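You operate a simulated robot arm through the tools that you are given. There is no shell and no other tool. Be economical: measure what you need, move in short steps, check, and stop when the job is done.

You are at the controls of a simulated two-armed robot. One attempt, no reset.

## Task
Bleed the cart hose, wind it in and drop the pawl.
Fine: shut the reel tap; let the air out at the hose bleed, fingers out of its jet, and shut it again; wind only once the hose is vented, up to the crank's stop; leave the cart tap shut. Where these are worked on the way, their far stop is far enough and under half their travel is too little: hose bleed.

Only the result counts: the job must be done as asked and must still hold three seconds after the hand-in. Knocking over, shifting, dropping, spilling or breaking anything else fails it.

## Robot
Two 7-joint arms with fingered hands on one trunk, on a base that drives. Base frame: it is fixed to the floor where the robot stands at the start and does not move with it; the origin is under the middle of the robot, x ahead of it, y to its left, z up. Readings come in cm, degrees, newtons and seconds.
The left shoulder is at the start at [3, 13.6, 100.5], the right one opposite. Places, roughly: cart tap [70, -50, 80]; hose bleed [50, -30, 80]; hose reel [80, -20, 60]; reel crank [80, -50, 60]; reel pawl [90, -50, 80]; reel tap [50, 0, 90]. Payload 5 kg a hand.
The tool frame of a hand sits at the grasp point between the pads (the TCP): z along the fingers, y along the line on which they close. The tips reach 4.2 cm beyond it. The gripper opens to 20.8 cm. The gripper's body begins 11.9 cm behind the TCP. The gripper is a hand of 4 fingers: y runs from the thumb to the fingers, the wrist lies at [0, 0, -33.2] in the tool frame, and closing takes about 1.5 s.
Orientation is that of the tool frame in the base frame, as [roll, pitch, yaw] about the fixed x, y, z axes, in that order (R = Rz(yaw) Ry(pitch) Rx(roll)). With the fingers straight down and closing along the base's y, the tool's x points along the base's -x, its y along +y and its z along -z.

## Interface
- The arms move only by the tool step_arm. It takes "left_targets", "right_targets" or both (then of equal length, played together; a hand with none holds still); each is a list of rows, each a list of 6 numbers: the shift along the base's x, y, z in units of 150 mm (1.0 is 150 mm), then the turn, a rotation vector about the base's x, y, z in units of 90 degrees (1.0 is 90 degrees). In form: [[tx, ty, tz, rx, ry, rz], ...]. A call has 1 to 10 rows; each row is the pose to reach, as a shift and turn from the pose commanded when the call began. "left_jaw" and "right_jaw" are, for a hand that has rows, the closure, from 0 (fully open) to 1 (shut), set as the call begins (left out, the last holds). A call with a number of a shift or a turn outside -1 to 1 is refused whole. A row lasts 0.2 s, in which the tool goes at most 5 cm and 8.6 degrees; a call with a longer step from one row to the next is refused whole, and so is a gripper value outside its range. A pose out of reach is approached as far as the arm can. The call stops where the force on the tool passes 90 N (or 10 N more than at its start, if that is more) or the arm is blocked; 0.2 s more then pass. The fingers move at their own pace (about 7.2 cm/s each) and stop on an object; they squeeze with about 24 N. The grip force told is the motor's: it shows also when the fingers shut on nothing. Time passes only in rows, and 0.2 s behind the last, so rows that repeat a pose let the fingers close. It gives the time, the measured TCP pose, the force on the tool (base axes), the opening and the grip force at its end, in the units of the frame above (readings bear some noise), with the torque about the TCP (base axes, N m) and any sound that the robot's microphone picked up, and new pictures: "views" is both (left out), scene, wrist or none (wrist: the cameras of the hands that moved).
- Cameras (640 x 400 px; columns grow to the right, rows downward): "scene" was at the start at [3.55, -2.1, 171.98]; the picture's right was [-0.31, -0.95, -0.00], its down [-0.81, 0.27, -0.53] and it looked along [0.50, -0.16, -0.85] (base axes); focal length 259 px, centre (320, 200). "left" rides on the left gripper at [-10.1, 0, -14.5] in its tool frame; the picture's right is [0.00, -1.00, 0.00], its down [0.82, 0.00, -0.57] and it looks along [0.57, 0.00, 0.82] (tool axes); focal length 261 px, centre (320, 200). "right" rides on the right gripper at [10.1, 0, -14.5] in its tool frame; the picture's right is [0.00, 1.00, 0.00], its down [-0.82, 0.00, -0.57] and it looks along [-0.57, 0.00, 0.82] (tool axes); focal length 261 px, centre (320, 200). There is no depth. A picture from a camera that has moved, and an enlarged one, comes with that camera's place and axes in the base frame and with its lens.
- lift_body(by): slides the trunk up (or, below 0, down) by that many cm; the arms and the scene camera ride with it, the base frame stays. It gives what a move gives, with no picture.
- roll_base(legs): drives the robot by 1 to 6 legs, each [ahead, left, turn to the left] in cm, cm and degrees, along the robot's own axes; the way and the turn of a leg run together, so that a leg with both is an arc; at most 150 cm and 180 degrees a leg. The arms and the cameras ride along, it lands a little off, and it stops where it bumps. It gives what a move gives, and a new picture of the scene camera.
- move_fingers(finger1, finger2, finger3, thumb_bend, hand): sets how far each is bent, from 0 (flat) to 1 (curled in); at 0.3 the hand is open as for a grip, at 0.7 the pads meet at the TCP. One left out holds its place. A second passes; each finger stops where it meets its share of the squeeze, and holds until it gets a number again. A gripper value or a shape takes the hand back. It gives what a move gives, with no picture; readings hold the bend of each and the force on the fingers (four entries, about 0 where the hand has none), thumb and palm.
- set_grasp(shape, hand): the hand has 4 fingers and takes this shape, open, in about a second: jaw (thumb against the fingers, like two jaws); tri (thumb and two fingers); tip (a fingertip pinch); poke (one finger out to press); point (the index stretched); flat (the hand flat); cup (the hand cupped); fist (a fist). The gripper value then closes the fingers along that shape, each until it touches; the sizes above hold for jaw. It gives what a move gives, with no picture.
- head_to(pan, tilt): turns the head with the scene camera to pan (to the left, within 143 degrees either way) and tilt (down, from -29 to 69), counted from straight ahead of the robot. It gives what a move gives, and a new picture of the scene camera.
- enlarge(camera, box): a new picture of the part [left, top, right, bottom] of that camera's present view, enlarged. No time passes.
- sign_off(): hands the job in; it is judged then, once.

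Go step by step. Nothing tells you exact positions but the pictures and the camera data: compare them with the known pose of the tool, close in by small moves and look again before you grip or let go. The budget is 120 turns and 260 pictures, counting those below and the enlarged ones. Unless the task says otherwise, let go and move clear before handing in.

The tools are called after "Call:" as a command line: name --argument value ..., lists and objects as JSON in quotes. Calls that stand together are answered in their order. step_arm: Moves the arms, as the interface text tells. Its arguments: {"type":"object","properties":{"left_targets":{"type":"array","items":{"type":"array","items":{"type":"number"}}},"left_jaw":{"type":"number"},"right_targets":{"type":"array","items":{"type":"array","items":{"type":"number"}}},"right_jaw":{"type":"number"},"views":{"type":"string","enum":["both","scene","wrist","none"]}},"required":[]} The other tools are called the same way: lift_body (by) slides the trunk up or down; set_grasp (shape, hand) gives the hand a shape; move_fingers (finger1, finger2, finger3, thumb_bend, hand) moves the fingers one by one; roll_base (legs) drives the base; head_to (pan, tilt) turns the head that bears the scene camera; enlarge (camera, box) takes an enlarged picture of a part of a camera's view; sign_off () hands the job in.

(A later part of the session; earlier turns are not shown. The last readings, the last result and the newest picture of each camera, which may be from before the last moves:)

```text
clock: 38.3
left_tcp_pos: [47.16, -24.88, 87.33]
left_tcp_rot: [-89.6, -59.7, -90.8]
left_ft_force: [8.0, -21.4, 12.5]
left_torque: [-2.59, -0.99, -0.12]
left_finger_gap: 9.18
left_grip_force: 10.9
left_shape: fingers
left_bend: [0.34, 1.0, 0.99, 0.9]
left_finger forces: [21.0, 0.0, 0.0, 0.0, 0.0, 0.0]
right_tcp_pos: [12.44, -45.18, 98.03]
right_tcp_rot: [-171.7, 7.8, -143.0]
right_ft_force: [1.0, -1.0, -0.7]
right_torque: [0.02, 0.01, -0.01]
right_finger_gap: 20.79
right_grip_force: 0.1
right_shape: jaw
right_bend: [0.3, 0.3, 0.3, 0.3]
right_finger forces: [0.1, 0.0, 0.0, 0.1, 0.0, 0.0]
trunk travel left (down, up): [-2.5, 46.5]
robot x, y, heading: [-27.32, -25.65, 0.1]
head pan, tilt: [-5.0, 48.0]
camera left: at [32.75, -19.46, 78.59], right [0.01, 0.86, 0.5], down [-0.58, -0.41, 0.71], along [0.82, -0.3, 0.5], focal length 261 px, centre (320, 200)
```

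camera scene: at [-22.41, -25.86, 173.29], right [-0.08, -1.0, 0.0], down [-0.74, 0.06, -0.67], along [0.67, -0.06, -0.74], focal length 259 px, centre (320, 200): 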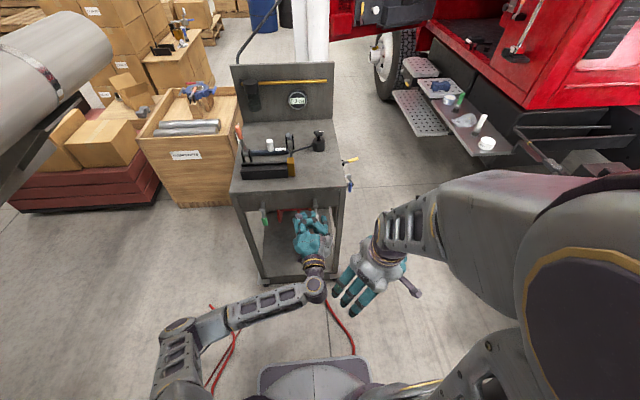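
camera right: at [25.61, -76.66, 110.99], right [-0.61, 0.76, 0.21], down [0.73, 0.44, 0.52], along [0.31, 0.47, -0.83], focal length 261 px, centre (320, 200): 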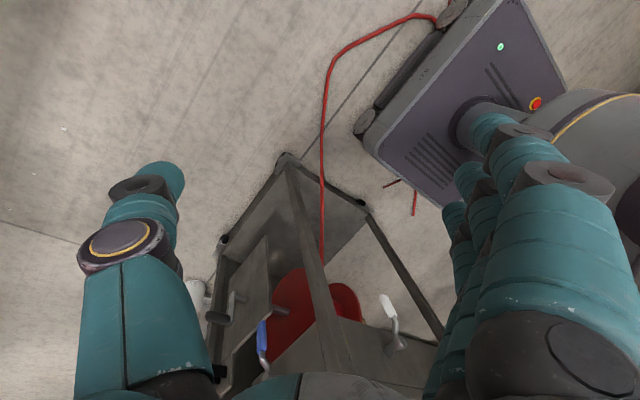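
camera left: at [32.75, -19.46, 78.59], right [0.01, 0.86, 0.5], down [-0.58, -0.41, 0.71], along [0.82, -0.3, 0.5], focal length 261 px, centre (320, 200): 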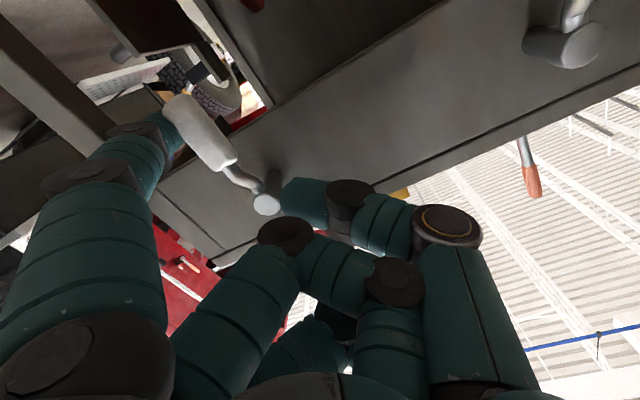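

The bleed resists at 21 N this way and the lever did not turn, so it opens towards -y. I withdraw the left hand to the left and prepare the right hand as its mirror image.

Call:
step_arm --left_targets '[[0, -0.2, 0, 0, 0, 0], [-0.3, -0.2, 0, 0, 0, 0], [-0.6, -0.2, 0, 0, 0, 0], [-0.8, 0, 0, 0, 0, 0], [-0.9, 0.3, 0, 0, 0, 0], [-0.9, 0.6, 0, 0, 0, 0], [-0.9, 0.9, 0, 0, 0, 0]]' --views "none"

Call:
set_grasp --hand "right" --shape "point"

Call:
move_fingers --hand "right" --finger1 0.4 --thumb_bend 0.9

Call:
step_arm --right_targets '[[0.15, 0, 0, 0.034, -0.083, -0.025], [0.3, 0, 0, 0.069, -0.166, -0.051], [0.45, 0, 0, 0.104, -0.249, -0.077], [0.6, 0, 0, 0.139, -0.332, -0.102], [0.8, 0, 0, 0.173, -0.415, -0.128], [1, 0, 0, 0.208, -0.498, -0.153]]'

```text
clock: 39.9
left_tcp_pos: [33.66, -10.78, 87.1]
left_tcp_rot: [-90.0, -59.4, -90.3]
left_ft_force: [-0.6, 0.0, -1.0]
left_torque: [0.02, 0.03, 0.02]
left_finger_gap: 7.98
left_grip_force: 0.2
left_shape: fingers
left_bend: [0.4, 1.0, 0.99, 0.9]
left_finger forces: [0.1, 0.0, 0.1, 0.0, 0.0, 0.0]
right_tcp_pos: [12.39, -45.08, 98.12]
right_tcp_rot: [-171.7, 7.8, -142.9]
right_ft_force: [0.1, 0.6, -0.4]
right_torque: [0.0, 0.0, -0.03]
right_finger_gap: 20.79
right_grip_force: 0.0
right_shape: jaw
right_bend: [0.3, 0.3, 0.3, 0.3]
right_finger forces: [0.1, 0.1, 0.0, 0.0, 0.1, 0.1]
trunk travel left (down, up): [-2.5, 46.5]
robot x, y, heading: [-27.15, -25.59, 0.3]
head pan, tilt: [-5.0, 48.0]
```

```text
clock: 40.8
left_tcp_pos: [33.67, -10.81, 87.17]
left_tcp_rot: [-89.9, -59.4, -90.3]
left_ft_force: [-0.3, -1.1, 0.7]
left_torque: [0.02, -0.01, 0.0]
left_finger_gap: 7.96
left_grip_force: 0.0
left_shape: fingers
left_bend: [0.4, 1.0, 0.99, 0.9]
left_finger forces: [0.1, 0.1, 0.0, 0.1, 0.0, 0.1]
right_tcp_pos: [12.49, -44.8, 98.09]
right_tcp_rot: [-171.8, 7.8, -142.9]
right_ft_force: [0.7, -0.2, 0.0]
right_torque: [0.04, 0.08, 0.03]
right_finger_gap: 20.18
right_grip_force: 0.1
right_shape: point
right_bend: [0.7, 1.0, 0.99, 0.53]
right_finger forces: [0.0, 0.0, 0.0, 0.0, 0.1, 0.0]
trunk travel left (down, up): [-2.5, 46.5]
robot x, y, heading: [-27.44, -25.1, 0.3]
head pan, tilt: [-5.0, 48.0]
```

```text
clock: 41.8
left_tcp_pos: [33.71, -10.79, 87.18]
left_tcp_rot: [-90.0, -59.4, -90.2]
left_ft_force: [0.2, 0.2, -0.1]
left_torque: [-0.01, 0.02, 0.03]
left_finger_gap: 7.97
left_grip_force: 0.1
left_shape: fingers
left_bend: [0.4, 1.0, 0.99, 0.9]
left_finger forces: [0.0, 0.0, 0.0, 0.0, 0.0, 0.0]
right_tcp_pos: [12.44, -44.88, 98.05]
right_tcp_rot: [-171.8, 7.9, -143.0]
right_ft_force: [1.0, -0.6, 0.0]
right_torque: [0.02, 0.0, 0.0]
right_finger_gap: 8.18
right_grip_force: 0.0
right_shape: fingers
right_bend: [0.4, 1.0, 0.99, 0.9]
right_finger forces: [0.1, 0.1, 0.0, 0.0, 0.1, 0.1]
trunk travel left (down, up): [-2.5, 46.5]
robot x, y, heading: [-27.51, -25.12, 0.4]
head pan, tilt: [-5.0, 48.0]
```

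```text
clock: 43.2
left_tcp_pos: [33.7, -10.48, 87.17]
left_tcp_rot: [-89.9, -59.5, -90.2]
left_ft_force: [-0.4, 1.1, 0.4]
left_torque: [0.01, 0.03, -0.09]
left_finger_gap: 8.0
left_grip_force: 0.1
left_shape: fingers
left_bend: [0.4, 1.0, 0.99, 0.9]
left_finger forces: [0.0, 0.0, 0.0, 0.0, 0.0, 0.0]
right_tcp_pos: [38.45, -46.57, 101.35]
right_tcp_rot: [-165.4, 58.9, -155.3]
right_ft_force: [-0.5, 0.6, -3.3]
right_torque: [-0.02, -0.36, -0.07]
right_finger_gap: 8.13
right_grip_force: 0.0
right_shape: fingers
right_bend: [0.4, 1.0, 0.99, 0.9]
right_finger forces: [0.1, 0.0, 0.1, 0.0, 0.0, 0.1]
right hand out of reach, approached as far as the arm can: row 1, 2, 3, 4, 5, 6
trunk travel left (down, up): [-2.5, 46.5]
robot x, y, heading: [-27.43, -25.2, 0.3]
head pan, tilt: [-5.0, 48.0]
camera scene: at [-22.54, -25.49, 173.31], right [-0.08, -1.0, 0.0], down [-0.74, 0.06, -0.67], along [0.67, -0.06, -0.74], focal length 259 px, centre (320, 200)
camera right: at [21.28, -50.41, 99.98], right [-0.21, 0.97, -0.12], down [-0.1, 0.11, 0.99], along [0.97, 0.22, 0.08], focal length 261 px, centre (320, 200)
```

scene: 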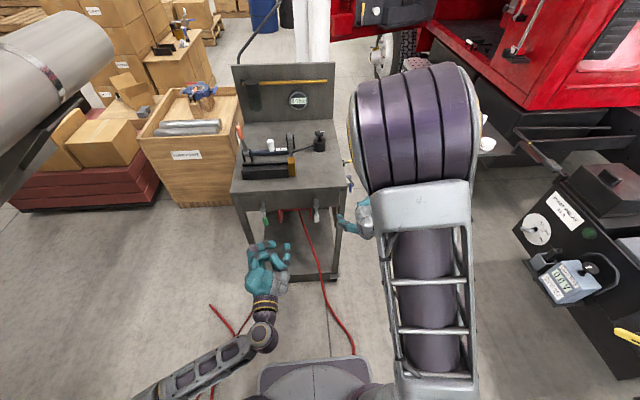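
right: 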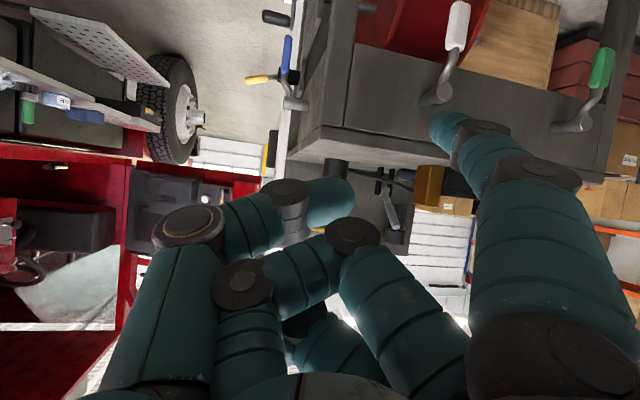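

The right hand came further forward than planned but clear of the cart. I finish its orientation, lower it in front of the bleed and move the left hand aside.

Call:
step_arm --left_targets '[[0, 0.1, 0, 0, 0, 0], [0, 0.25, 0, 0, 0, 0], [-0.1, 0.4, 0, 0, 0, 0], [-0.2, 0.55, 0, 0, 0, 0], [-0.3, 0.7, 0, 0, 0, 0], [-0.3, 0.8, 0, 0, 0, 0]]' --right_targets '[[-0.1, 0.05, -0.1, -0.043, -0.069, -0.004], [-0.2, 0.1, -0.2, -0.086, -0.138, -0.009], [-0.25, 0.2, -0.35, -0.128, -0.207, -0.013], [-0.25, 0.3, -0.5, -0.171, -0.276, -0.018], [-0.25, 0.45, -0.65, -0.214, -0.345, -0.022], [-0.25, 0.6, -0.75, -0.214, -0.345, -0.022]]'

```text
clock: 44.6
left_tcp_pos: [29.32, 1.37, 87.03]
left_tcp_rot: [-89.8, -59.4, -90.3]
left_ft_force: [-0.8, -0.6, 0.0]
left_torque: [-0.01, 0.02, -0.02]
left_finger_gap: 8.0
left_grip_force: 0.0
left_shape: fingers
left_bend: [0.4, 1.0, 0.99, 0.9]
left_finger forces: [0.0, 0.0, 0.1, 0.1, 0.0, 0.0]
right_tcp_pos: [34.84, -35.75, 92.04]
right_tcp_rot: [-93.9, 56.7, -95.3]
right_ft_force: [-0.5, 1.6, -0.9]
right_torque: [0.01, 0.04, -0.07]
right_finger_gap: 8.15
right_grip_force: 0.0
right_shape: fingers
right_bend: [0.4, 1.0, 0.99, 0.9]
right_finger forces: [0.0, 0.0, 0.1, 0.1, 0.0, 0.0]
right hand out of reach, approached as far as the arm can: row 1, 2, 3, 4, 5, 6
trunk travel left (down, up): [-2.5, 46.5]
robot x, y, heading: [-27.36, -25.26, 0.4]
head pan, tilt: [-5.0, 48.0]
camera scene: at [-22.47, -25.82, 173.3], right [-0.08, -1.0, 0.0], down [-0.74, 0.06, -0.67], along [0.67, -0.06, -0.74], focal length 259 px, centre (320, 200)
camera right: at [19.85, -40.7, 84.15], right [0.01, 0.84, -0.54], down [-0.53, 0.46, 0.71], along [0.85, 0.28, 0.45], focal length 261 px, centre (320, 200)
camera left: at [14.73, 6.51, 78.38], right [0.0, 0.86, 0.5], down [-0.57, -0.41, 0.71], along [0.82, -0.29, 0.49], focal length 261 px, centre (320, 200)
```

scene: 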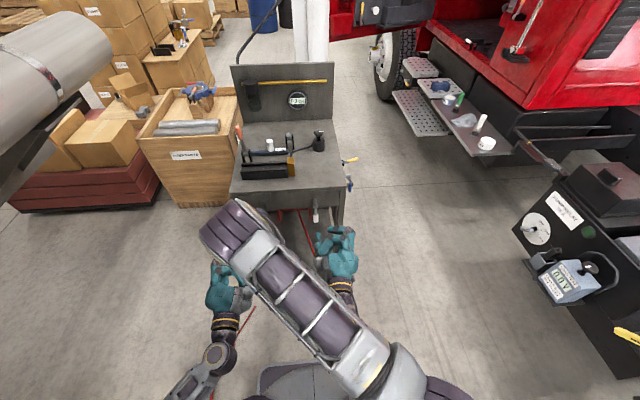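
right: 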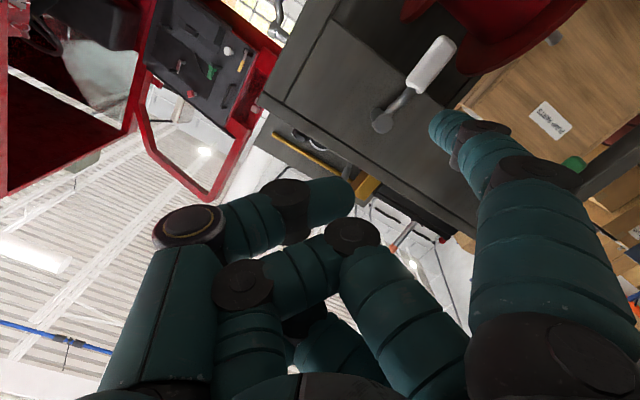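
left: 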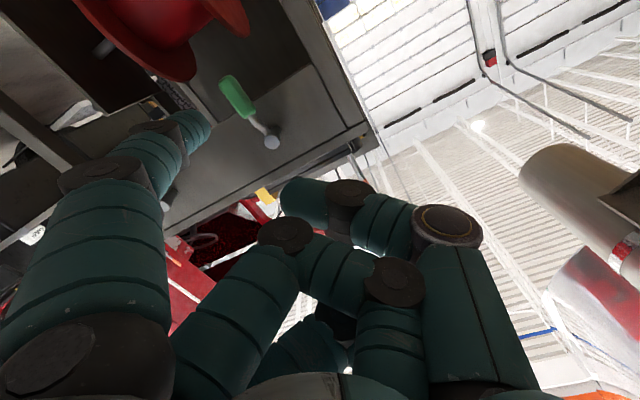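

The right hand is in the mirrored pose. I lower it to line the index up left of the white lever.

Call:
step_arm --right_targets '[[0, 0.09, -0.18, 0, 0, 0], [0, 0.18, -0.36, 0, 0, 0], [0.14, 0.18, -0.36, 0, 0, 0]]'

Call:
enlarge --camera "scene" --box '[270, 180, 370, 260]'

```text
clock: 45.4
left_tcp_pos: [29.25, 1.29, 87.03]
left_tcp_rot: [-89.9, -59.4, -90.2]
left_ft_force: [0.0, 0.1, -0.8]
left_torque: [0.03, 0.02, 0.0]
left_finger_gap: 7.99
left_grip_force: 0.2
left_shape: fingers
left_bend: [0.4, 1.0, 0.99, 0.9]
left_finger forces: [0.0, 0.0, 0.0, 0.1, 0.0, 0.1]
right_tcp_pos: [37.74, -33.05, 90.29]
right_tcp_rot: [-93.9, 56.9, -95.2]
right_ft_force: [0.2, -0.2, 0.1]
right_torque: [0.03, 0.0, 0.05]
right_finger_gap: 8.18
right_grip_force: 0.0
right_shape: fingers
right_bend: [0.4, 1.0, 0.99, 0.9]
right_finger forces: [0.1, 0.1, 0.0, 0.1, 0.0, 0.0]
right hand out of reach, approached as far as the arm can: row 1, 2, 3
trunk travel left (down, up): [-2.5, 46.5]
robot x, y, heading: [-27.49, -25.35, 0.4]
head pan, tilt: [-5.0, 48.0]
camera scene: at [-22.46, -25.86, 173.29], right [-0.08, -1.0, 0.0], down [-0.74, 0.06, -0.67], along [0.67, -0.06, -0.74], focal length 259 px, centre (320, 200)
camera right: at [22.77, -38.0, 82.36], right [0.01, 0.84, -0.54], down [-0.53, 0.46, 0.71], along [0.85, 0.28, 0.45], focal length 261 px, centre (320, 200)
```

scene: 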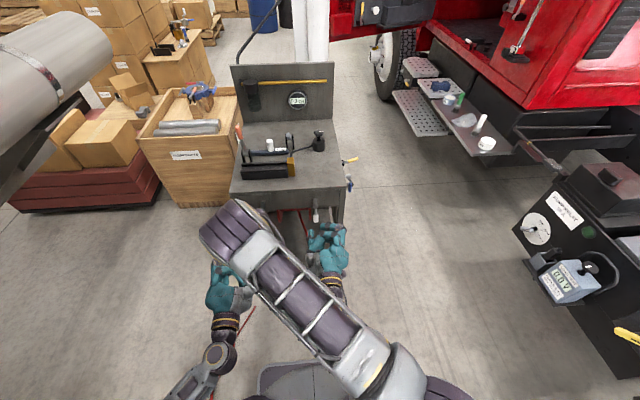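
right: 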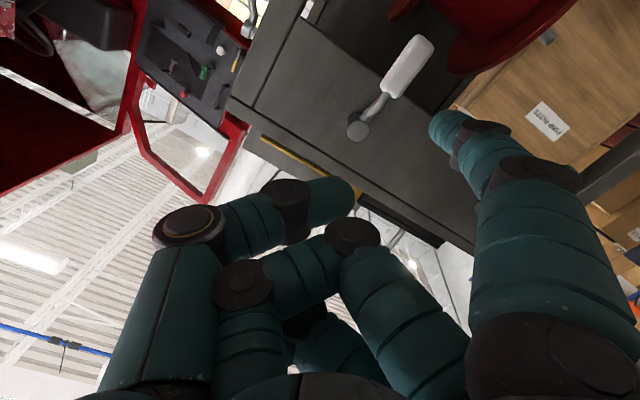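

```text
5.00 times, centred on (320, 220) of scene
camera zoom: at [-22.46, -25.86, 173.29], right [-0.08, -1.0, 0.0], down [-0.74, 0.06, -0.67], along [0.67, -0.06, -0.74], focal length 1294 px, centre (320, 100)
```

zoom: 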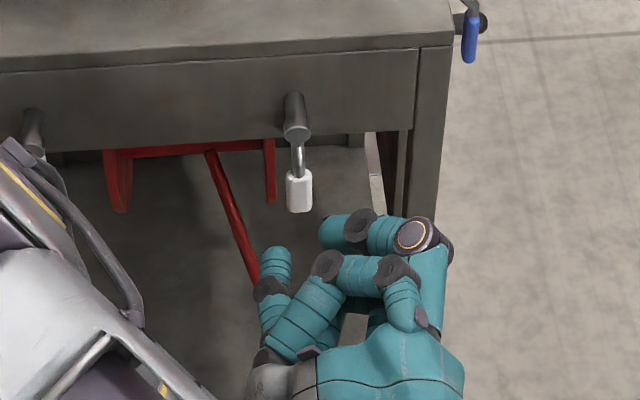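

The right arm can't go lower in this elbow pose, so I lower the trunk by 2.4 cm instead.

Call:
lift_body --by -2.4

Call:
step_arm --right_targets '[[0.15, 0, -0.05, 0, 0, 0], [0.3, 0, -0.1, 0, 0, 0]]' --views "wrist"

```text
clock: 46.1
left_tcp_pos: [29.21, 1.09, 84.62]
left_tcp_rot: [-89.9, -59.4, -90.2]
left_ft_force: [-0.2, 0.5, 0.0]
left_torque: [0.01, 0.02, 0.01]
left_finger_gap: 7.99
left_grip_force: 0.1
left_shape: fingers
left_bend: [0.4, 1.0, 0.99, 0.9]
left_finger forces: [0.0, 0.0, 0.0, 0.0, 0.0, 0.0]
right_tcp_pos: [37.79, -33.07, 87.98]
right_tcp_rot: [-93.7, 56.9, -95.0]
right_ft_force: [0.4, -0.4, -0.4]
right_torque: [-0.01, 0.04, 0.03]
right_finger_gap: 8.17
right_grip_force: 0.2
right_shape: fingers
right_bend: [0.4, 1.0, 0.99, 0.9]
right_finger forces: [0.0, 0.0, 0.1, 0.0, 0.0, 0.0]
trunk travel left (down, up): [-0.1, 48.9]
robot x, y, heading: [-27.23, -25.28, 0.3]
head pan, tilt: [-5.0, 48.0]
```

```text
clock: 46.7
left_tcp_pos: [29.32, 1.31, 84.54]
left_tcp_rot: [-90.1, -59.4, -90.2]
left_ft_force: [0.0, -0.1, -1.0]
left_torque: [-0.01, 0.01, -0.02]
left_finger_gap: 8.01
left_grip_force: 0.1
left_shape: fingers
left_bend: [0.4, 1.0, 0.99, 0.9]
left_finger forces: [0.1, 0.0, 0.1, 0.0, 0.0, 0.1]
right_tcp_pos: [42.34, -32.59, 87.35]
right_tcp_rot: [-94.1, 56.9, -95.5]
right_ft_force: [1.1, 1.0, 0.0]
right_torque: [-0.03, 0.01, -0.03]
right_finger_gap: 8.16
right_grip_force: 0.0
right_shape: fingers
right_bend: [0.4, 1.0, 0.99, 0.9]
right_finger forces: [0.0, 0.0, 0.0, 0.1, 0.0, 0.0]
right hand out of reach, approached as far as the arm can: row 1, 2
trunk travel left (down, up): [-0.1, 48.9]
robot x, y, heading: [-27.04, -25.25, 0.1]
head pan, tilt: [-5.0, 48.0]
camera right: at [27.25, -37.48, 79.49], right [0.01, 0.84, -0.54], down [-0.53, 0.46, 0.71], along [0.85, 0.28, 0.45], focal length 261 px, centre (320, 200)
```

right: 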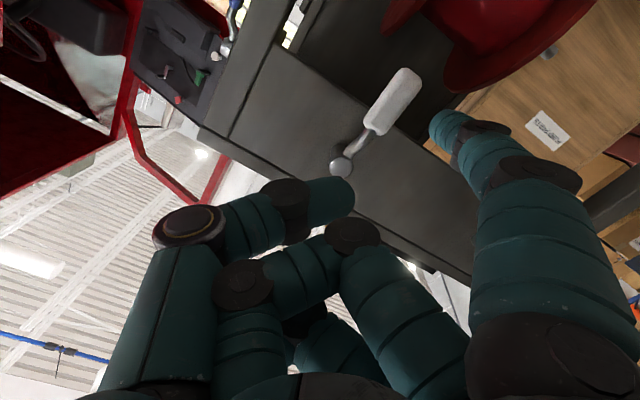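

The projection shows the finger would brush the lever, so I shift 1.5 cm to +y while advancing.

Call:
step_arm --right_targets '[[0, 0.1, 0, 0, 0, 0], [0.15, 0.1, 0, 0, 0, 0], [0.31, 0.1, 0, 0, 0, 0]]'

```text
clock: 47.5
left_tcp_pos: [29.32, 1.28, 84.57]
left_tcp_rot: [-89.9, -59.4, -90.2]
left_ft_force: [0.2, 0.7, 0.4]
left_torque: [0.0, 0.0, 0.03]
left_finger_gap: 7.97
left_grip_force: 0.0
left_shape: fingers
left_bend: [0.4, 1.0, 0.99, 0.9]
left_finger forces: [0.0, 0.0, 0.1, 0.1, 0.0, 0.0]
right_tcp_pos: [47.03, -31.14, 87.24]
right_tcp_rot: [-94.0, 56.9, -95.3]
right_ft_force: [-0.3, -0.4, 0.2]
right_torque: [0.0, -0.02, 0.03]
right_finger_gap: 8.16
right_grip_force: 0.1
right_shape: fingers
right_bend: [0.4, 1.0, 0.99, 0.9]
right_finger forces: [0.0, 0.0, 0.0, 0.1, 0.0, 0.0]
trunk travel left (down, up): [-0.1, 48.9]
robot x, y, heading: [-27.33, -25.27, 0.2]
head pan, tilt: [-5.0, 48.0]
camera scene: at [-22.41, -25.87, 170.89], right [-0.08, -1.0, 0.0], down [-0.74, 0.06, -0.67], along [0.67, -0.06, -0.74], focal length 259 px, centre (320, 200)
camera right: at [31.99, -36.08, 79.4], right [0.01, 0.84, -0.54], down [-0.53, 0.46, 0.71], along [0.85, 0.28, 0.45], focal length 261 px, centre (320, 200)
```

scene: 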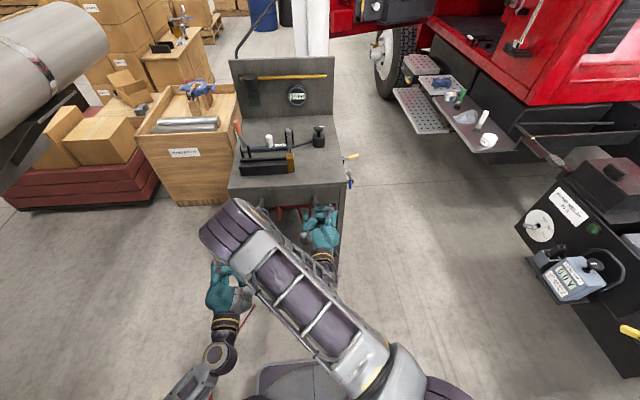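
right: 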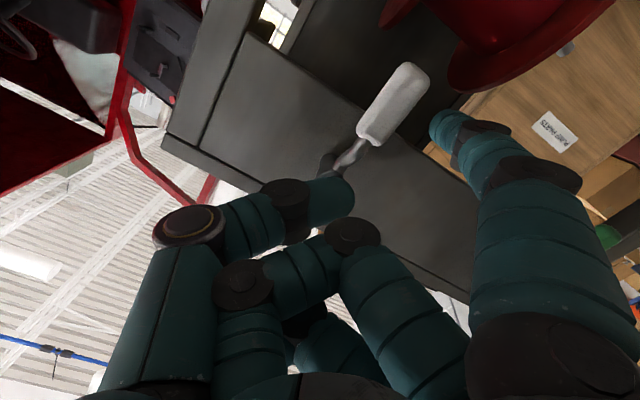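

The finger is clear on the +y side of the lever. I push towards -y just enough to see whether it turns.

Call:
step_arm --right_targets '[[0, -0.12, 0, 0, 0, 0], [0, -0.22, 0, 0, 0, 0], [0, -0.3, 0, 0, 0, 0], [0, -0.36, 0, 0, 0, 0]]' --views "wrist"

```text
clock: 48.5
left_tcp_pos: [29.25, 1.17, 84.61]
left_tcp_rot: [-90.0, -59.4, -90.2]
left_ft_force: [0.1, -0.2, -1.0]
left_torque: [0.03, 0.01, 0.03]
left_finger_gap: 7.98
left_grip_force: 0.0
left_shape: fingers
left_bend: [0.4, 1.0, 0.99, 0.9]
left_finger forces: [0.1, 0.0, 0.0, 0.0, 0.0, 0.0]
right_tcp_pos: [46.56, -35.4, 89.17]
right_tcp_rot: [-94.2, 56.9, -95.5]
right_ft_force: [-0.3, 1.0, -1.3]
right_torque: [0.05, 0.02, 0.04]
right_finger_gap: 8.38
right_grip_force: 0.3
right_shape: fingers
right_bend: [0.39, 1.0, 0.99, 0.9]
right_finger forces: [1.1, 0.0, 0.1, 0.0, 0.0, 0.0]
right hand out of reach, approached as far as the arm can: row 1, 2, 3, 4
trunk travel left (down, up): [-0.1, 48.9]
robot x, y, heading: [-27.41, -25.41, 0.2]
head pan, tilt: [-5.0, 48.0]
camera right: at [31.67, -40.37, 81.34], right [0.01, 0.84, -0.54], down [-0.53, 0.46, 0.71], along [0.85, 0.28, 0.45], focal length 261 px, centre (320, 200)
```

right: 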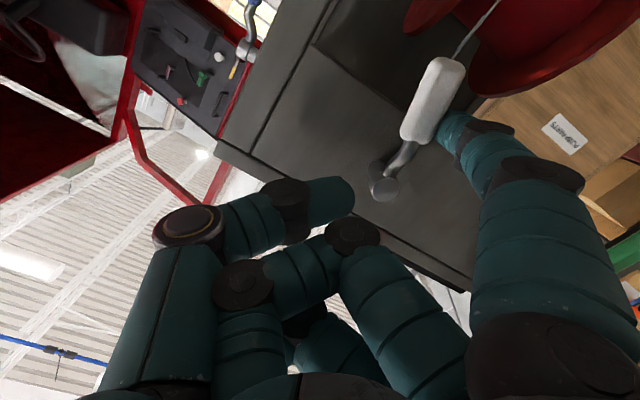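

The lever seems to be starting to turn, and a thin line has appeared near it. I zoom in there.

Call:
enlarge --camera "right" --box '[360, 0, 540, 210]'

Call:
enlarge --camera "scene" --box '[280, 180, 380, 260]'

```text
1.90 times, centred on (450, 105) of right
camera zoom: at [31.67, -40.37, 81.34], right [0.01, 0.84, -0.54], down [-0.53, 0.46, 0.71], along [0.85, 0.28, 0.45], focal length 496 px, centre (72, 381)
```

zoom: 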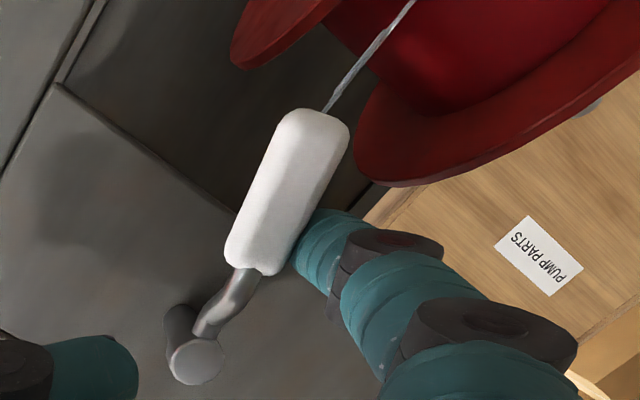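

```text
5.00 times, centred on (330, 220) of scene
camera zoom: at [-22.43, -25.85, 170.89], right [-0.08, -1.0, 0.0], down [-0.74, 0.06, -0.67], along [0.67, -0.06, -0.74], focal length 1294 px, centre (270, 100)
```

zoom: 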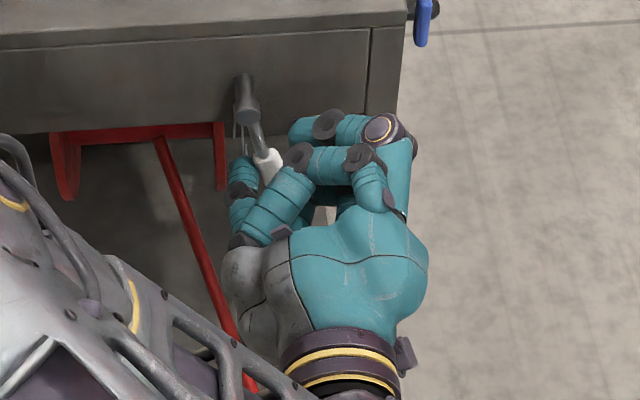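

That thin line is the air jet, streaming straight down from just behind the lever. I pull the fingertip back towards me at once so it only overlaps the front of the grip, and look.

Call:
step_arm --right_targets '[[-0.11, 0, 0, 0, 0, 0]]' --views "wrist"

Call:
enlarge --camera "scene" --box '[312, 190, 342, 220]'

Call:
enlarge --camera "right" --box '[360, 60, 480, 210]'

```text
clock: 48.9
left_tcp_pos: [29.3, 1.3, 84.72]
left_tcp_rot: [-89.9, -59.4, -90.2]
left_ft_force: [0.4, 0.2, -0.1]
left_torque: [0.02, 0.01, 0.01]
left_finger_gap: 8.0
left_grip_force: 0.1
left_shape: fingers
left_bend: [0.4, 1.0, 0.99, 0.9]
left_finger forces: [0.1, 0.0, 0.0, 0.0, 0.1, 0.0]
right_tcp_pos: [45.0, -35.42, 89.33]
right_tcp_rot: [-93.8, 57.0, -95.2]
right_ft_force: [-0.8, 0.5, -0.6]
right_torque: [-0.01, -0.04, -0.05]
right_finger_gap: 8.21
right_grip_force: 0.0
right_shape: fingers
right_bend: [0.4, 1.0, 0.99, 0.9]
right_finger forces: [0.0, 0.0, 0.0, 0.0, 0.0, 0.1]
trunk travel left (down, up): [-0.1, 48.9]
robot x, y, heading: [-27.33, -24.97, -0.1]
head pan, tilt: [-5.0, 48.0]
camera right: at [30.03, -40.39, 81.33], right [0.01, 0.84, -0.54], down [-0.53, 0.46, 0.71], along [0.85, 0.28, 0.45], focal length 261 px, centre (320, 200)
```

right: 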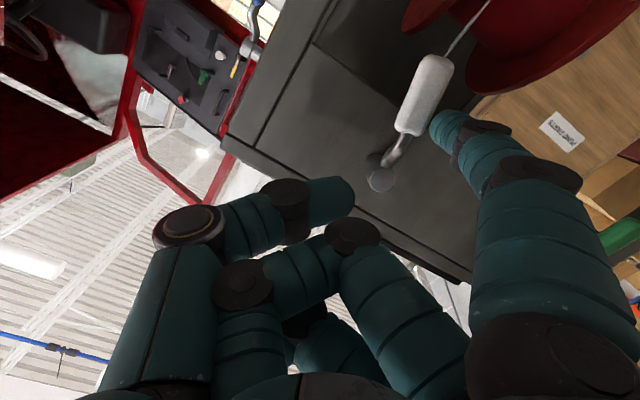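

```text
13.33 times, centred on (327, 205) of scene
camera zoom: at [-22.45, -25.84, 170.9], right [-0.08, -1.0, 0.0], down [-0.74, 0.06, -0.67], along [0.67, -0.06, -0.74], focal length 3452 px, centre (227, 133)
```

zoom: 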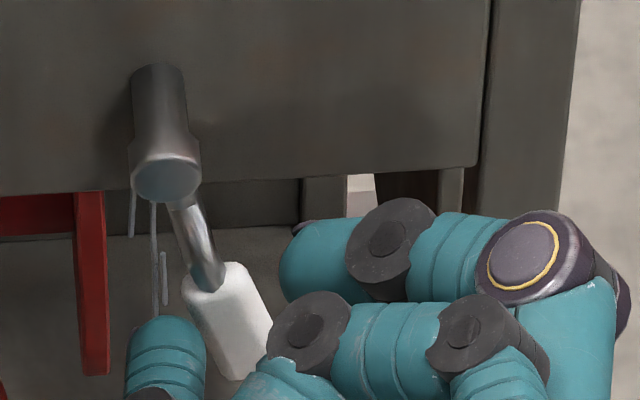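

```text
2.67 times, centred on (420, 135) of right
camera zoom: at [30.03, -40.39, 81.33], right [0.01, 0.84, -0.54], down [-0.53, 0.46, 0.71], along [0.85, 0.28, 0.45], focal length 695 px, centre (53, 373)
```

zoom: 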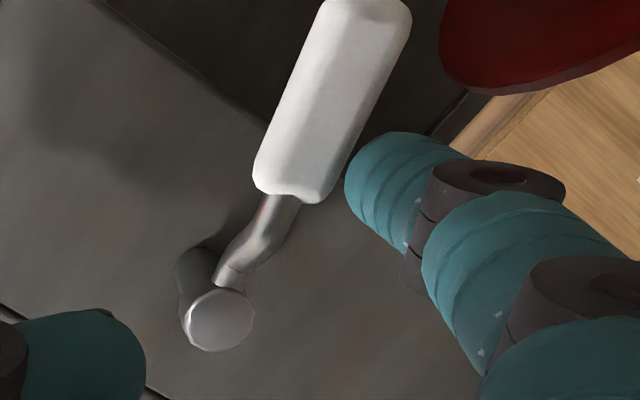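

The jet works out at x≈57–58, y≈-30, straight down behind the panel, so a fingertip at x ≤ 52 stays out of it. I push the lever on round with the tip at about x=51.

Call:
step_arm --right_targets '[[0.06, -0.08, 0, 0, 0, 0], [0.06, -0.2, 0.03, 0, 0, 0], [0.06, -0.31, 0.06, 0, 0, 0], [0.06, -0.4, 0.14, 0, 0, 0]]'

Call:
enlarge --camera "scene" --box '[302, 185, 362, 230]'

```text
clock: 49.9
left_tcp_pos: [29.31, 1.36, 84.51]
left_tcp_rot: [-90.1, -59.5, -90.3]
left_ft_force: [-0.2, 0.3, -0.1]
left_torque: [-0.01, -0.01, -0.01]
left_finger_gap: 7.98
left_grip_force: 0.2
left_shape: fingers
left_bend: [0.4, 1.0, 0.99, 0.9]
left_finger forces: [0.0, 0.0, 0.0, 0.1, 0.0, 0.1]
right_tcp_pos: [45.69, -40.49, 92.31]
right_tcp_rot: [-94.3, 57.0, -95.7]
right_ft_force: [-0.2, 2.6, -3.9]
right_torque: [0.01, 0.19, 0.09]
right_finger_gap: 8.71
right_grip_force: 2.3
right_shape: fingers
right_bend: [0.37, 1.0, 0.99, 0.9]
right_finger forces: [3.9, 0.0, 0.0, 0.0, 0.0, 0.0]
right hand out of reach, approached as far as the arm can: row 1, 2, 3, 4
trunk travel left (down, up): [-0.1, 48.9]
robot x, y, heading: [-27.56, -25.18, 0.2]
head pan, tilt: [-5.0, 48.0]
camera scene: at [-22.41, -25.81, 170.89], right [-0.08, -1.0, 0.0], down [-0.74, 0.06, -0.67], along [0.67, -0.06, -0.74], focal length 259 px, centre (320, 200)
camera right: at [30.72, -45.44, 84.5], right [0.01, 0.84, -0.54], down [-0.53, 0.46, 0.71], along [0.85, 0.28, 0.45], focal length 261 px, centre (320, 200)
```

scene: 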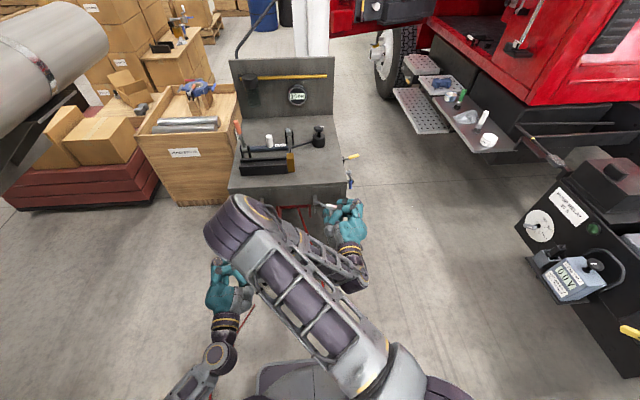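
right: 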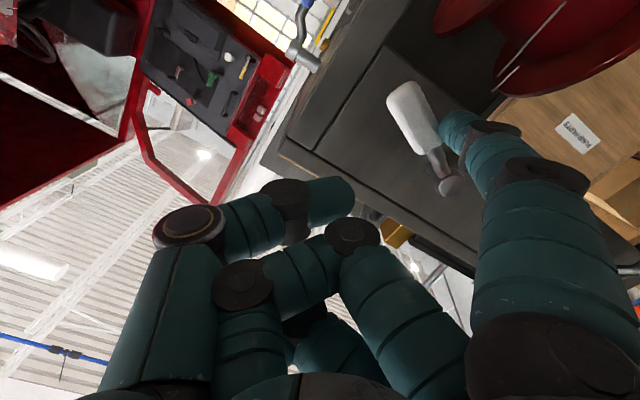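

```text
8.89 times, centred on (332, 208) of scene
camera zoom: at [-22.41, -25.81, 170.89], right [-0.08, -1.0, 0.0], down [-0.74, 0.06, -0.67], along [0.67, -0.06, -0.74], focal length 2301 px, centre (213, 133)
```

zoom: 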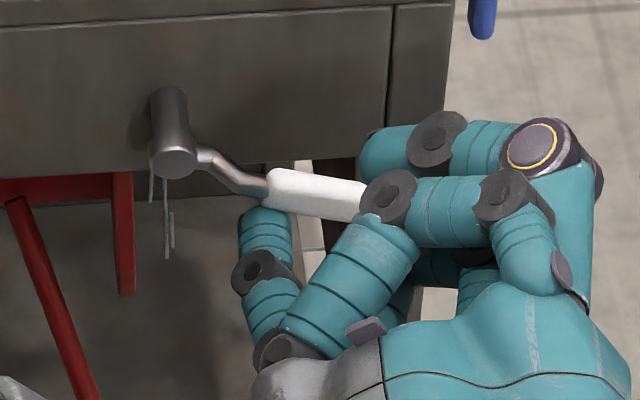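

The lever is well past half-way, the finger is clear of the jet and the bleed is venting. I push up a little more towards the far stop.

Call:
step_arm --right_targets '[[0, -0.03, 0.08, 0, 0, 0], [0, -0.04, 0.16, 0, 0, 0], [0, -0.04, 0.2, 0, 0, 0]]' --views "wrist"

Call:
enlarge --camera "scene" --box '[302, 185, 362, 230]'

Call:
enlarge --camera "scene" --box '[280, 80, 320, 110]'

```text
clock: 50.7
left_tcp_pos: [29.31, 1.24, 84.53]
left_tcp_rot: [-90.0, -59.4, -90.1]
left_ft_force: [-0.1, 0.6, -0.3]
left_torque: [0.01, 0.0, 0.01]
left_finger_gap: 7.97
left_grip_force: 0.0
left_shape: fingers
left_bend: [0.4, 1.0, 0.99, 0.9]
left_finger forces: [0.0, 0.1, 0.0, 0.0, 0.0, 0.1]
right_tcp_pos: [45.6, -41.55, 95.03]
right_tcp_rot: [-94.8, 56.7, -96.0]
right_ft_force: [-24.8, -9.0, -31.8]
right_torque: [-3.31, 3.44, 1.57]
right_finger_gap: 10.45
right_grip_force: 16.8
right_shape: fingers
right_bend: [0.28, 1.0, 0.99, 0.9]
right_finger forces: [33.8, 0.0, 0.1, 0.0, 0.0, 0.0]
trunk travel left (down, up): [-0.1, 48.9]
robot x, y, heading: [-27.09, -25.41, 0.0]
head pan, tilt: [-5.0, 48.0]
camera right: at [30.51, -46.37, 87.28], right [0.01, 0.84, -0.54], down [-0.52, 0.47, 0.71], along [0.85, 0.28, 0.44], focal length 261 px, centre (320, 200)
```

right: 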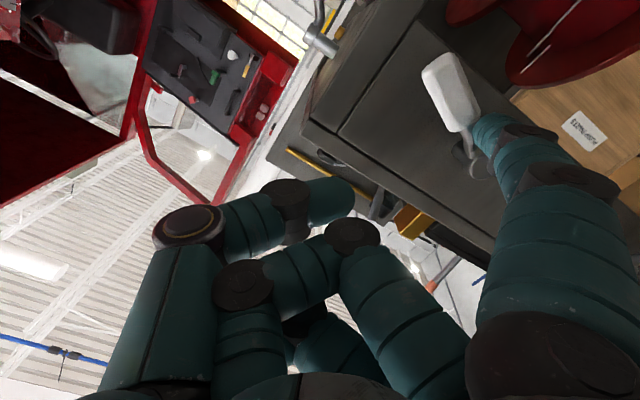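

```text
8.89 times, centred on (332, 208) of scene
camera zoom: at [-22.41, -25.95, 170.87], right [-0.08, -1.0, 0.0], down [-0.74, 0.06, -0.67], along [0.67, -0.06, -0.74], focal length 2301 px, centre (213, 133)
```

zoom: 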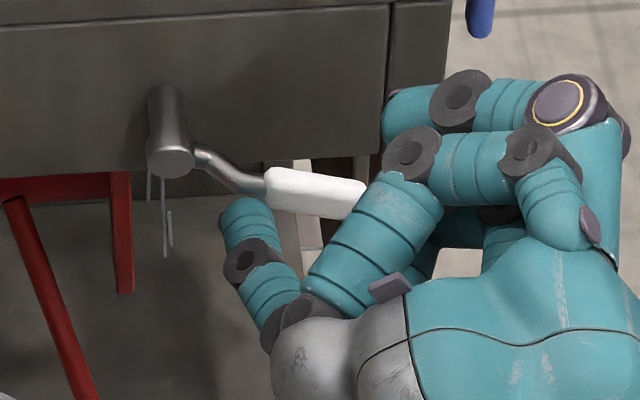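

```text
13.33 times, centred on (300, 95) of scene
camera zoom: at [-22.41, -25.95, 170.87], right [-0.08, -1.0, 0.0], down [-0.74, 0.06, -0.67], along [0.67, -0.06, -0.74], focal length 3452 px, centre (587, 1600)
```

zoom: 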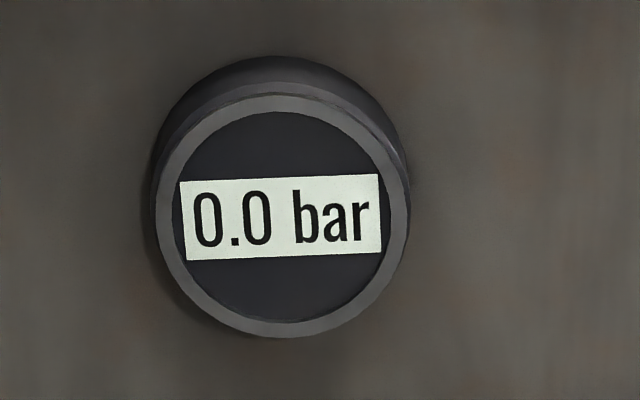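

The far stop is reached. I ease the finger off and back, and watch the jet until it stops.

Call:
step_arm --right_targets '[[0, 0, -0.15, 0, 0, 0], [-0.15, 0, -0.25, 0, 0, 0], [-0.4, 0, -0.25, 0, 0, 0], [-0.6, 0, -0.2, 0, 0, 0], [-0.6, 0, -0.2, 0, 0, 0], [-0.6, 0, -0.2, 0, 0, 0], [-0.6, 0, -0.2, 0, 0, 0], [-0.6, 0, -0.2, 0, 0, 0]]' --views "wrist"

Call:
enlarge --camera "scene" --box '[302, 185, 362, 230]'

```text
clock: 52.5
left_tcp_pos: [29.29, 1.3, 84.68]
left_tcp_rot: [-90.0, -59.4, -90.2]
left_ft_force: [-0.2, 0.5, -0.2]
left_torque: [0.01, 0.01, 0.02]
left_finger_gap: 7.98
left_grip_force: 0.0
left_shape: fingers
left_bend: [0.4, 1.0, 0.99, 0.9]
left_finger forces: [0.0, 0.0, 0.0, 0.1, 0.0, 0.0]
right_tcp_pos: [36.7, -41.1, 92.77]
right_tcp_rot: [-94.4, 56.9, -95.7]
right_ft_force: [-0.8, -0.4, 0.2]
right_torque: [0.02, 0.01, 0.02]
right_finger_gap: 8.22
right_grip_force: 0.0
right_shape: fingers
right_bend: [0.4, 1.0, 0.99, 0.9]
right_finger forces: [0.1, 0.0, 0.0, 0.0, 0.0, 0.1]
right hand out of reach, approached as far as the arm can: row 2, 3, 4, 5, 6, 7, 8
trunk travel left (down, up): [-0.1, 48.9]
robot x, y, heading: [-27.09, -25.34, 0.2]
head pan, tilt: [-5.0, 48.0]
camera right: at [21.74, -45.89, 84.94], right [0.01, 0.84, -0.54], down [-0.53, 0.46, 0.71], along [0.85, 0.28, 0.45], focal length 261 px, centre (320, 200)
```

right: 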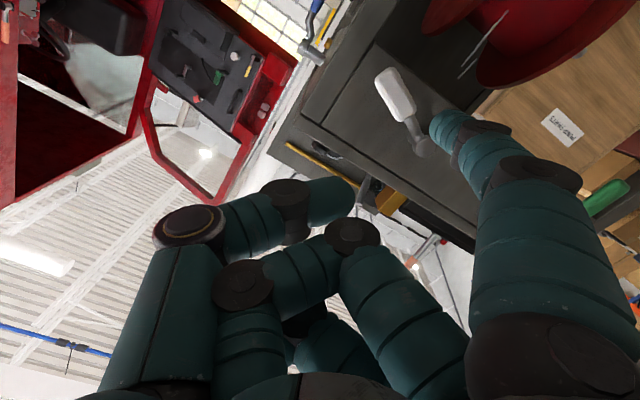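

```text
8.89 times, centred on (332, 208) of scene
camera zoom: at [-22.44, -25.84, 170.89], right [-0.08, -1.0, 0.0], down [-0.74, 0.06, -0.67], along [0.67, -0.06, -0.74], focal length 2301 px, centre (213, 133)
```

zoom: 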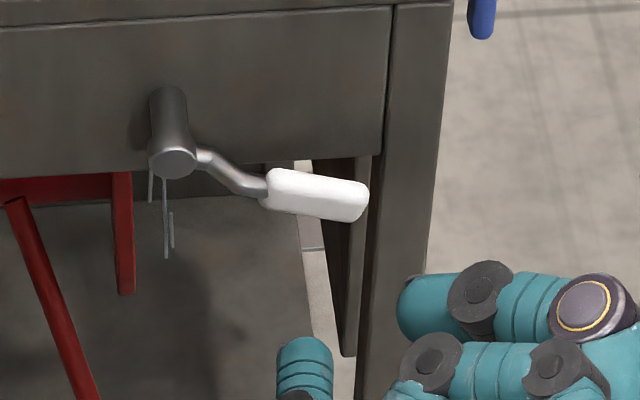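

The bleed stands open on its own and the jet still runs. While it vents I swing the right arm back to its earlier pose, and I'll shut the bleed with the left hand, which reaches it well from above.

Call:
step_arm --right_targets '[[-0.1, -0.1, 0.1, 0.043, 0.069, 0.004], [-0.1, -0.2, 0.25, 0.086, 0.138, 0.009], [-0.1, -0.3, 0.4, 0.128, 0.207, 0.013], [0, -0.36, 0.5, 0.171, 0.276, 0.018], [0.1, -0.36, 0.57, 0.214, 0.345, 0.022]]' --views "none"

Call:
step_arm --right_targets '[[-0.2, 0, -0.03, -0.034, 0.083, 0.025], [-0.4, 0, -0.06, -0.069, 0.166, 0.051], [-0.6, -0.05, -0.1, -0.104, 0.249, 0.077], [-0.8, -0.1, -0.13, -0.139, 0.332, 0.102], [-1, -0.15, -0.16, -0.173, 0.415, 0.128], [-1, -0.2, -0.2, -0.208, 0.498, 0.153]]' --views "scene"

Call:
enlarge --camera "scene" --box '[302, 185, 362, 230]'

```text
clock: 53.7
left_tcp_pos: [29.19, 1.31, 84.67]
left_tcp_rot: [-89.8, -59.4, -90.1]
left_ft_force: [-0.4, -0.4, -0.7]
left_torque: [0.01, 0.0, 0.01]
left_finger_gap: 7.99
left_grip_force: 0.1
left_shape: fingers
left_bend: [0.4, 1.0, 0.99, 0.9]
left_finger forces: [0.0, 0.1, 0.0, 0.0, 0.0, 0.0]
right_tcp_pos: [38.06, -46.48, 101.28]
right_tcp_rot: [-162.6, 55.4, -152.4]
right_ft_force: [-0.5, -0.4, 0.2]
right_torque: [0.04, -0.06, 0.03]
right_finger_gap: 8.16
right_grip_force: 0.1
right_shape: fingers
right_bend: [0.4, 1.0, 0.99, 0.9]
right_finger forces: [0.0, 0.0, 0.0, 0.0, 0.0, 0.1]
right hand out of reach, approached as far as the arm can: row 1, 2, 3, 4
trunk travel left (down, up): [-0.1, 48.9]
robot x, y, heading: [-27.62, -25.35, 0.2]
head pan, tilt: [-5.0, 48.0]
```

```text
clock: 55.1
left_tcp_pos: [29.43, 1.18, 84.64]
left_tcp_rot: [-89.9, -59.4, -90.2]
left_ft_force: [-0.2, 0.4, 0.4]
left_torque: [-0.03, 0.06, 0.07]
left_finger_gap: 8.01
left_grip_force: 0.0
left_shape: fingers
left_bend: [0.4, 1.0, 0.99, 0.9]
left_finger forces: [0.1, 0.1, 0.0, 0.0, 0.0, 0.0]
right_tcp_pos: [23.27, -49.39, 98.35]
right_tcp_rot: [-171.9, 7.6, -143.0]
right_ft_force: [-1.0, -1.9, -0.6]
right_torque: [0.13, -0.1, 0.0]
right_finger_gap: 8.16
right_grip_force: 0.0
right_shape: fingers
right_bend: [0.4, 1.0, 0.99, 0.9]
right_finger forces: [0.0, 0.0, 0.0, 0.0, 0.1, 0.0]
trunk travel left (down, up): [-0.1, 48.9]
robot x, y, heading: [-27.23, -25.49, -0.2]
head pan, tilt: [-5.0, 48.0]
camera scene: at [-22.43, -25.92, 170.89], right [-0.08, -1.0, 0.0], down [-0.74, 0.06, -0.67], along [0.67, -0.06, -0.74], focal length 259 px, centre (320, 200)
```

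scene: 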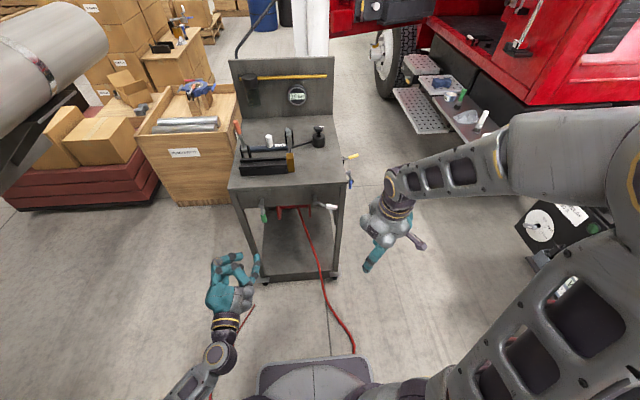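

```text
8.89 times, centred on (332, 208) of scene
camera zoom: at [-22.43, -25.92, 170.89], right [-0.08, -1.0, 0.0], down [-0.74, 0.06, -0.67], along [0.67, -0.06, -0.74], focal length 2301 px, centre (213, 133)
```

zoom: 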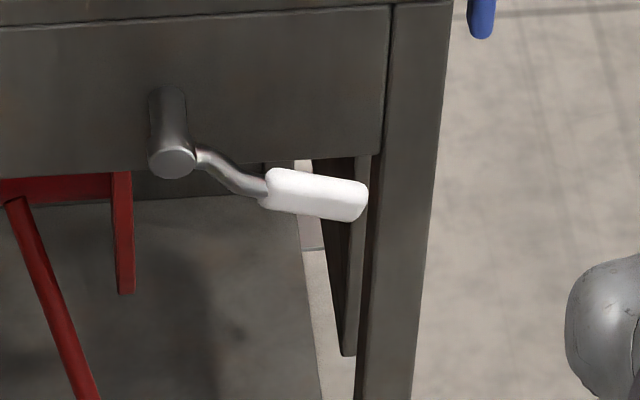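

The jet has stopped, so the hose is vented. I bring the left hand over to shut the bleed from above the lever.

Call:
step_arm --left_targets '[[0, -0.2, 0.2, 0, 0, 0], [0, -0.4, 0.4, 0, 0, 0], [0, -0.6, 0.6, 0, 0, 0], [0, -0.8, 0.8, 0, 0, 0], [0, -1, 0.92, 0, 0, 0]]' --views "none"

Call:
step_arm --left_targets '[[0.1, -0.25, 0, 0, 0, 0], [0.2, -0.5, 0, 0, 0, 0], [0.3, -0.75, 0, 0, 0, 0], [0.4, -1, 0, 0, 0, 0], [0.5, -1, 0, 0, 0, 0]]'

```text
clock: 56.3
left_tcp_pos: [34.41, -15.35, 93.45]
left_tcp_rot: [-90.0, -59.4, -90.1]
left_ft_force: [-0.9, -0.4, 0.5]
left_torque: [0.01, 0.01, 0.01]
left_finger_gap: 8.0
left_grip_force: 0.1
left_shape: fingers
left_bend: [0.4, 1.0, 0.99, 0.9]
left_finger forces: [0.1, 0.0, 0.0, 0.0, 0.1, 0.0]
left hand out of reach, approached as far as the arm can: row 1, 2, 3, 4, 5
right_tcp_pos: [23.39, -49.27, 98.26]
right_tcp_rot: [-171.8, 7.6, -142.8]
right_ft_force: [-0.8, -0.1, -0.2]
right_torque: [0.01, 0.01, 0.01]
right_finger_gap: 8.15
right_grip_force: 0.1
right_shape: fingers
right_bend: [0.4, 1.0, 0.99, 0.9]
right_finger forces: [0.0, 0.0, 0.1, 0.0, 0.0, 0.0]
trunk travel left (down, up): [-0.1, 48.9]
robot x, y, heading: [-27.09, -25.38, 0.3]
head pan, tilt: [-5.0, 48.0]
```

```text
clock: 57.5
left_tcp_pos: [41.96, -30.49, 93.49]
left_tcp_rot: [-89.9, -59.4, -90.1]
left_ft_force: [0.1, -0.2, -0.4]
left_torque: [0.0, 0.02, 0.0]
left_finger_gap: 7.98
left_grip_force: 0.0
left_shape: fingers
left_bend: [0.4, 1.0, 0.99, 0.9]
left_finger forces: [0.0, 0.1, 0.0, 0.0, 0.0, 0.0]
right_tcp_pos: [23.36, -49.31, 98.39]
right_tcp_rot: [-171.8, 7.6, -142.9]
right_ft_force: [-0.3, 0.9, -0.2]
right_torque: [-0.02, -0.01, 0.01]
right_finger_gap: 8.18
right_grip_force: 0.2
right_shape: fingers
right_bend: [0.4, 1.0, 0.99, 0.9]
right_finger forces: [0.0, 0.0, 0.0, 0.0, 0.1, 0.0]
trunk travel left (down, up): [-0.1, 48.9]
robot x, y, heading: [-27.55, -25.14, 0.1]
head pan, tilt: [-5.0, 48.0]
camera scene: at [-22.44, -25.84, 170.89], right [-0.08, -1.0, 0.0], down [-0.74, 0.06, -0.67], along [0.67, -0.06, -0.74], focal length 259 px, centre (320, 200)
camera left: at [27.44, -25.26, 84.69], right [0.0, 0.86, 0.5], down [-0.57, -0.41, 0.71], along [0.82, -0.29, 0.49], focal length 261 px, centre (320, 200)
```

scene: 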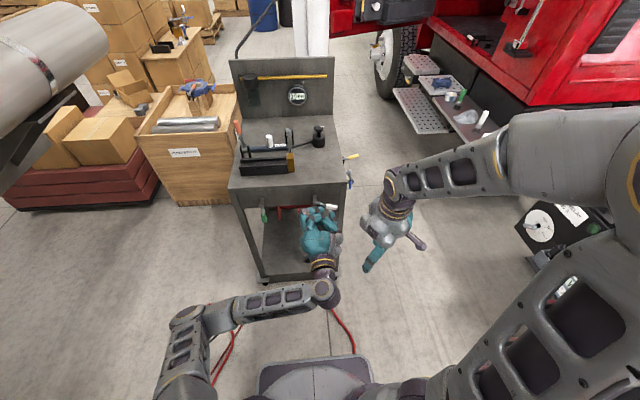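
left: 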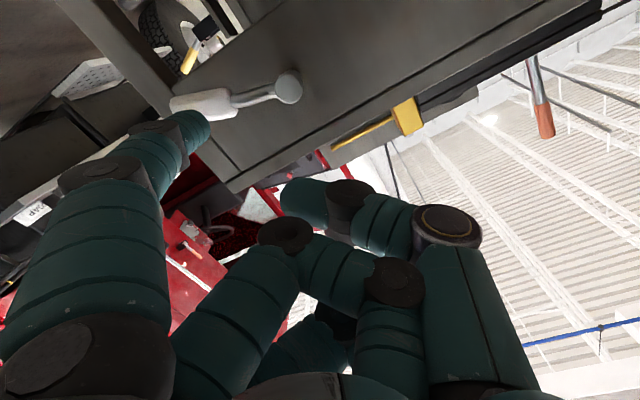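

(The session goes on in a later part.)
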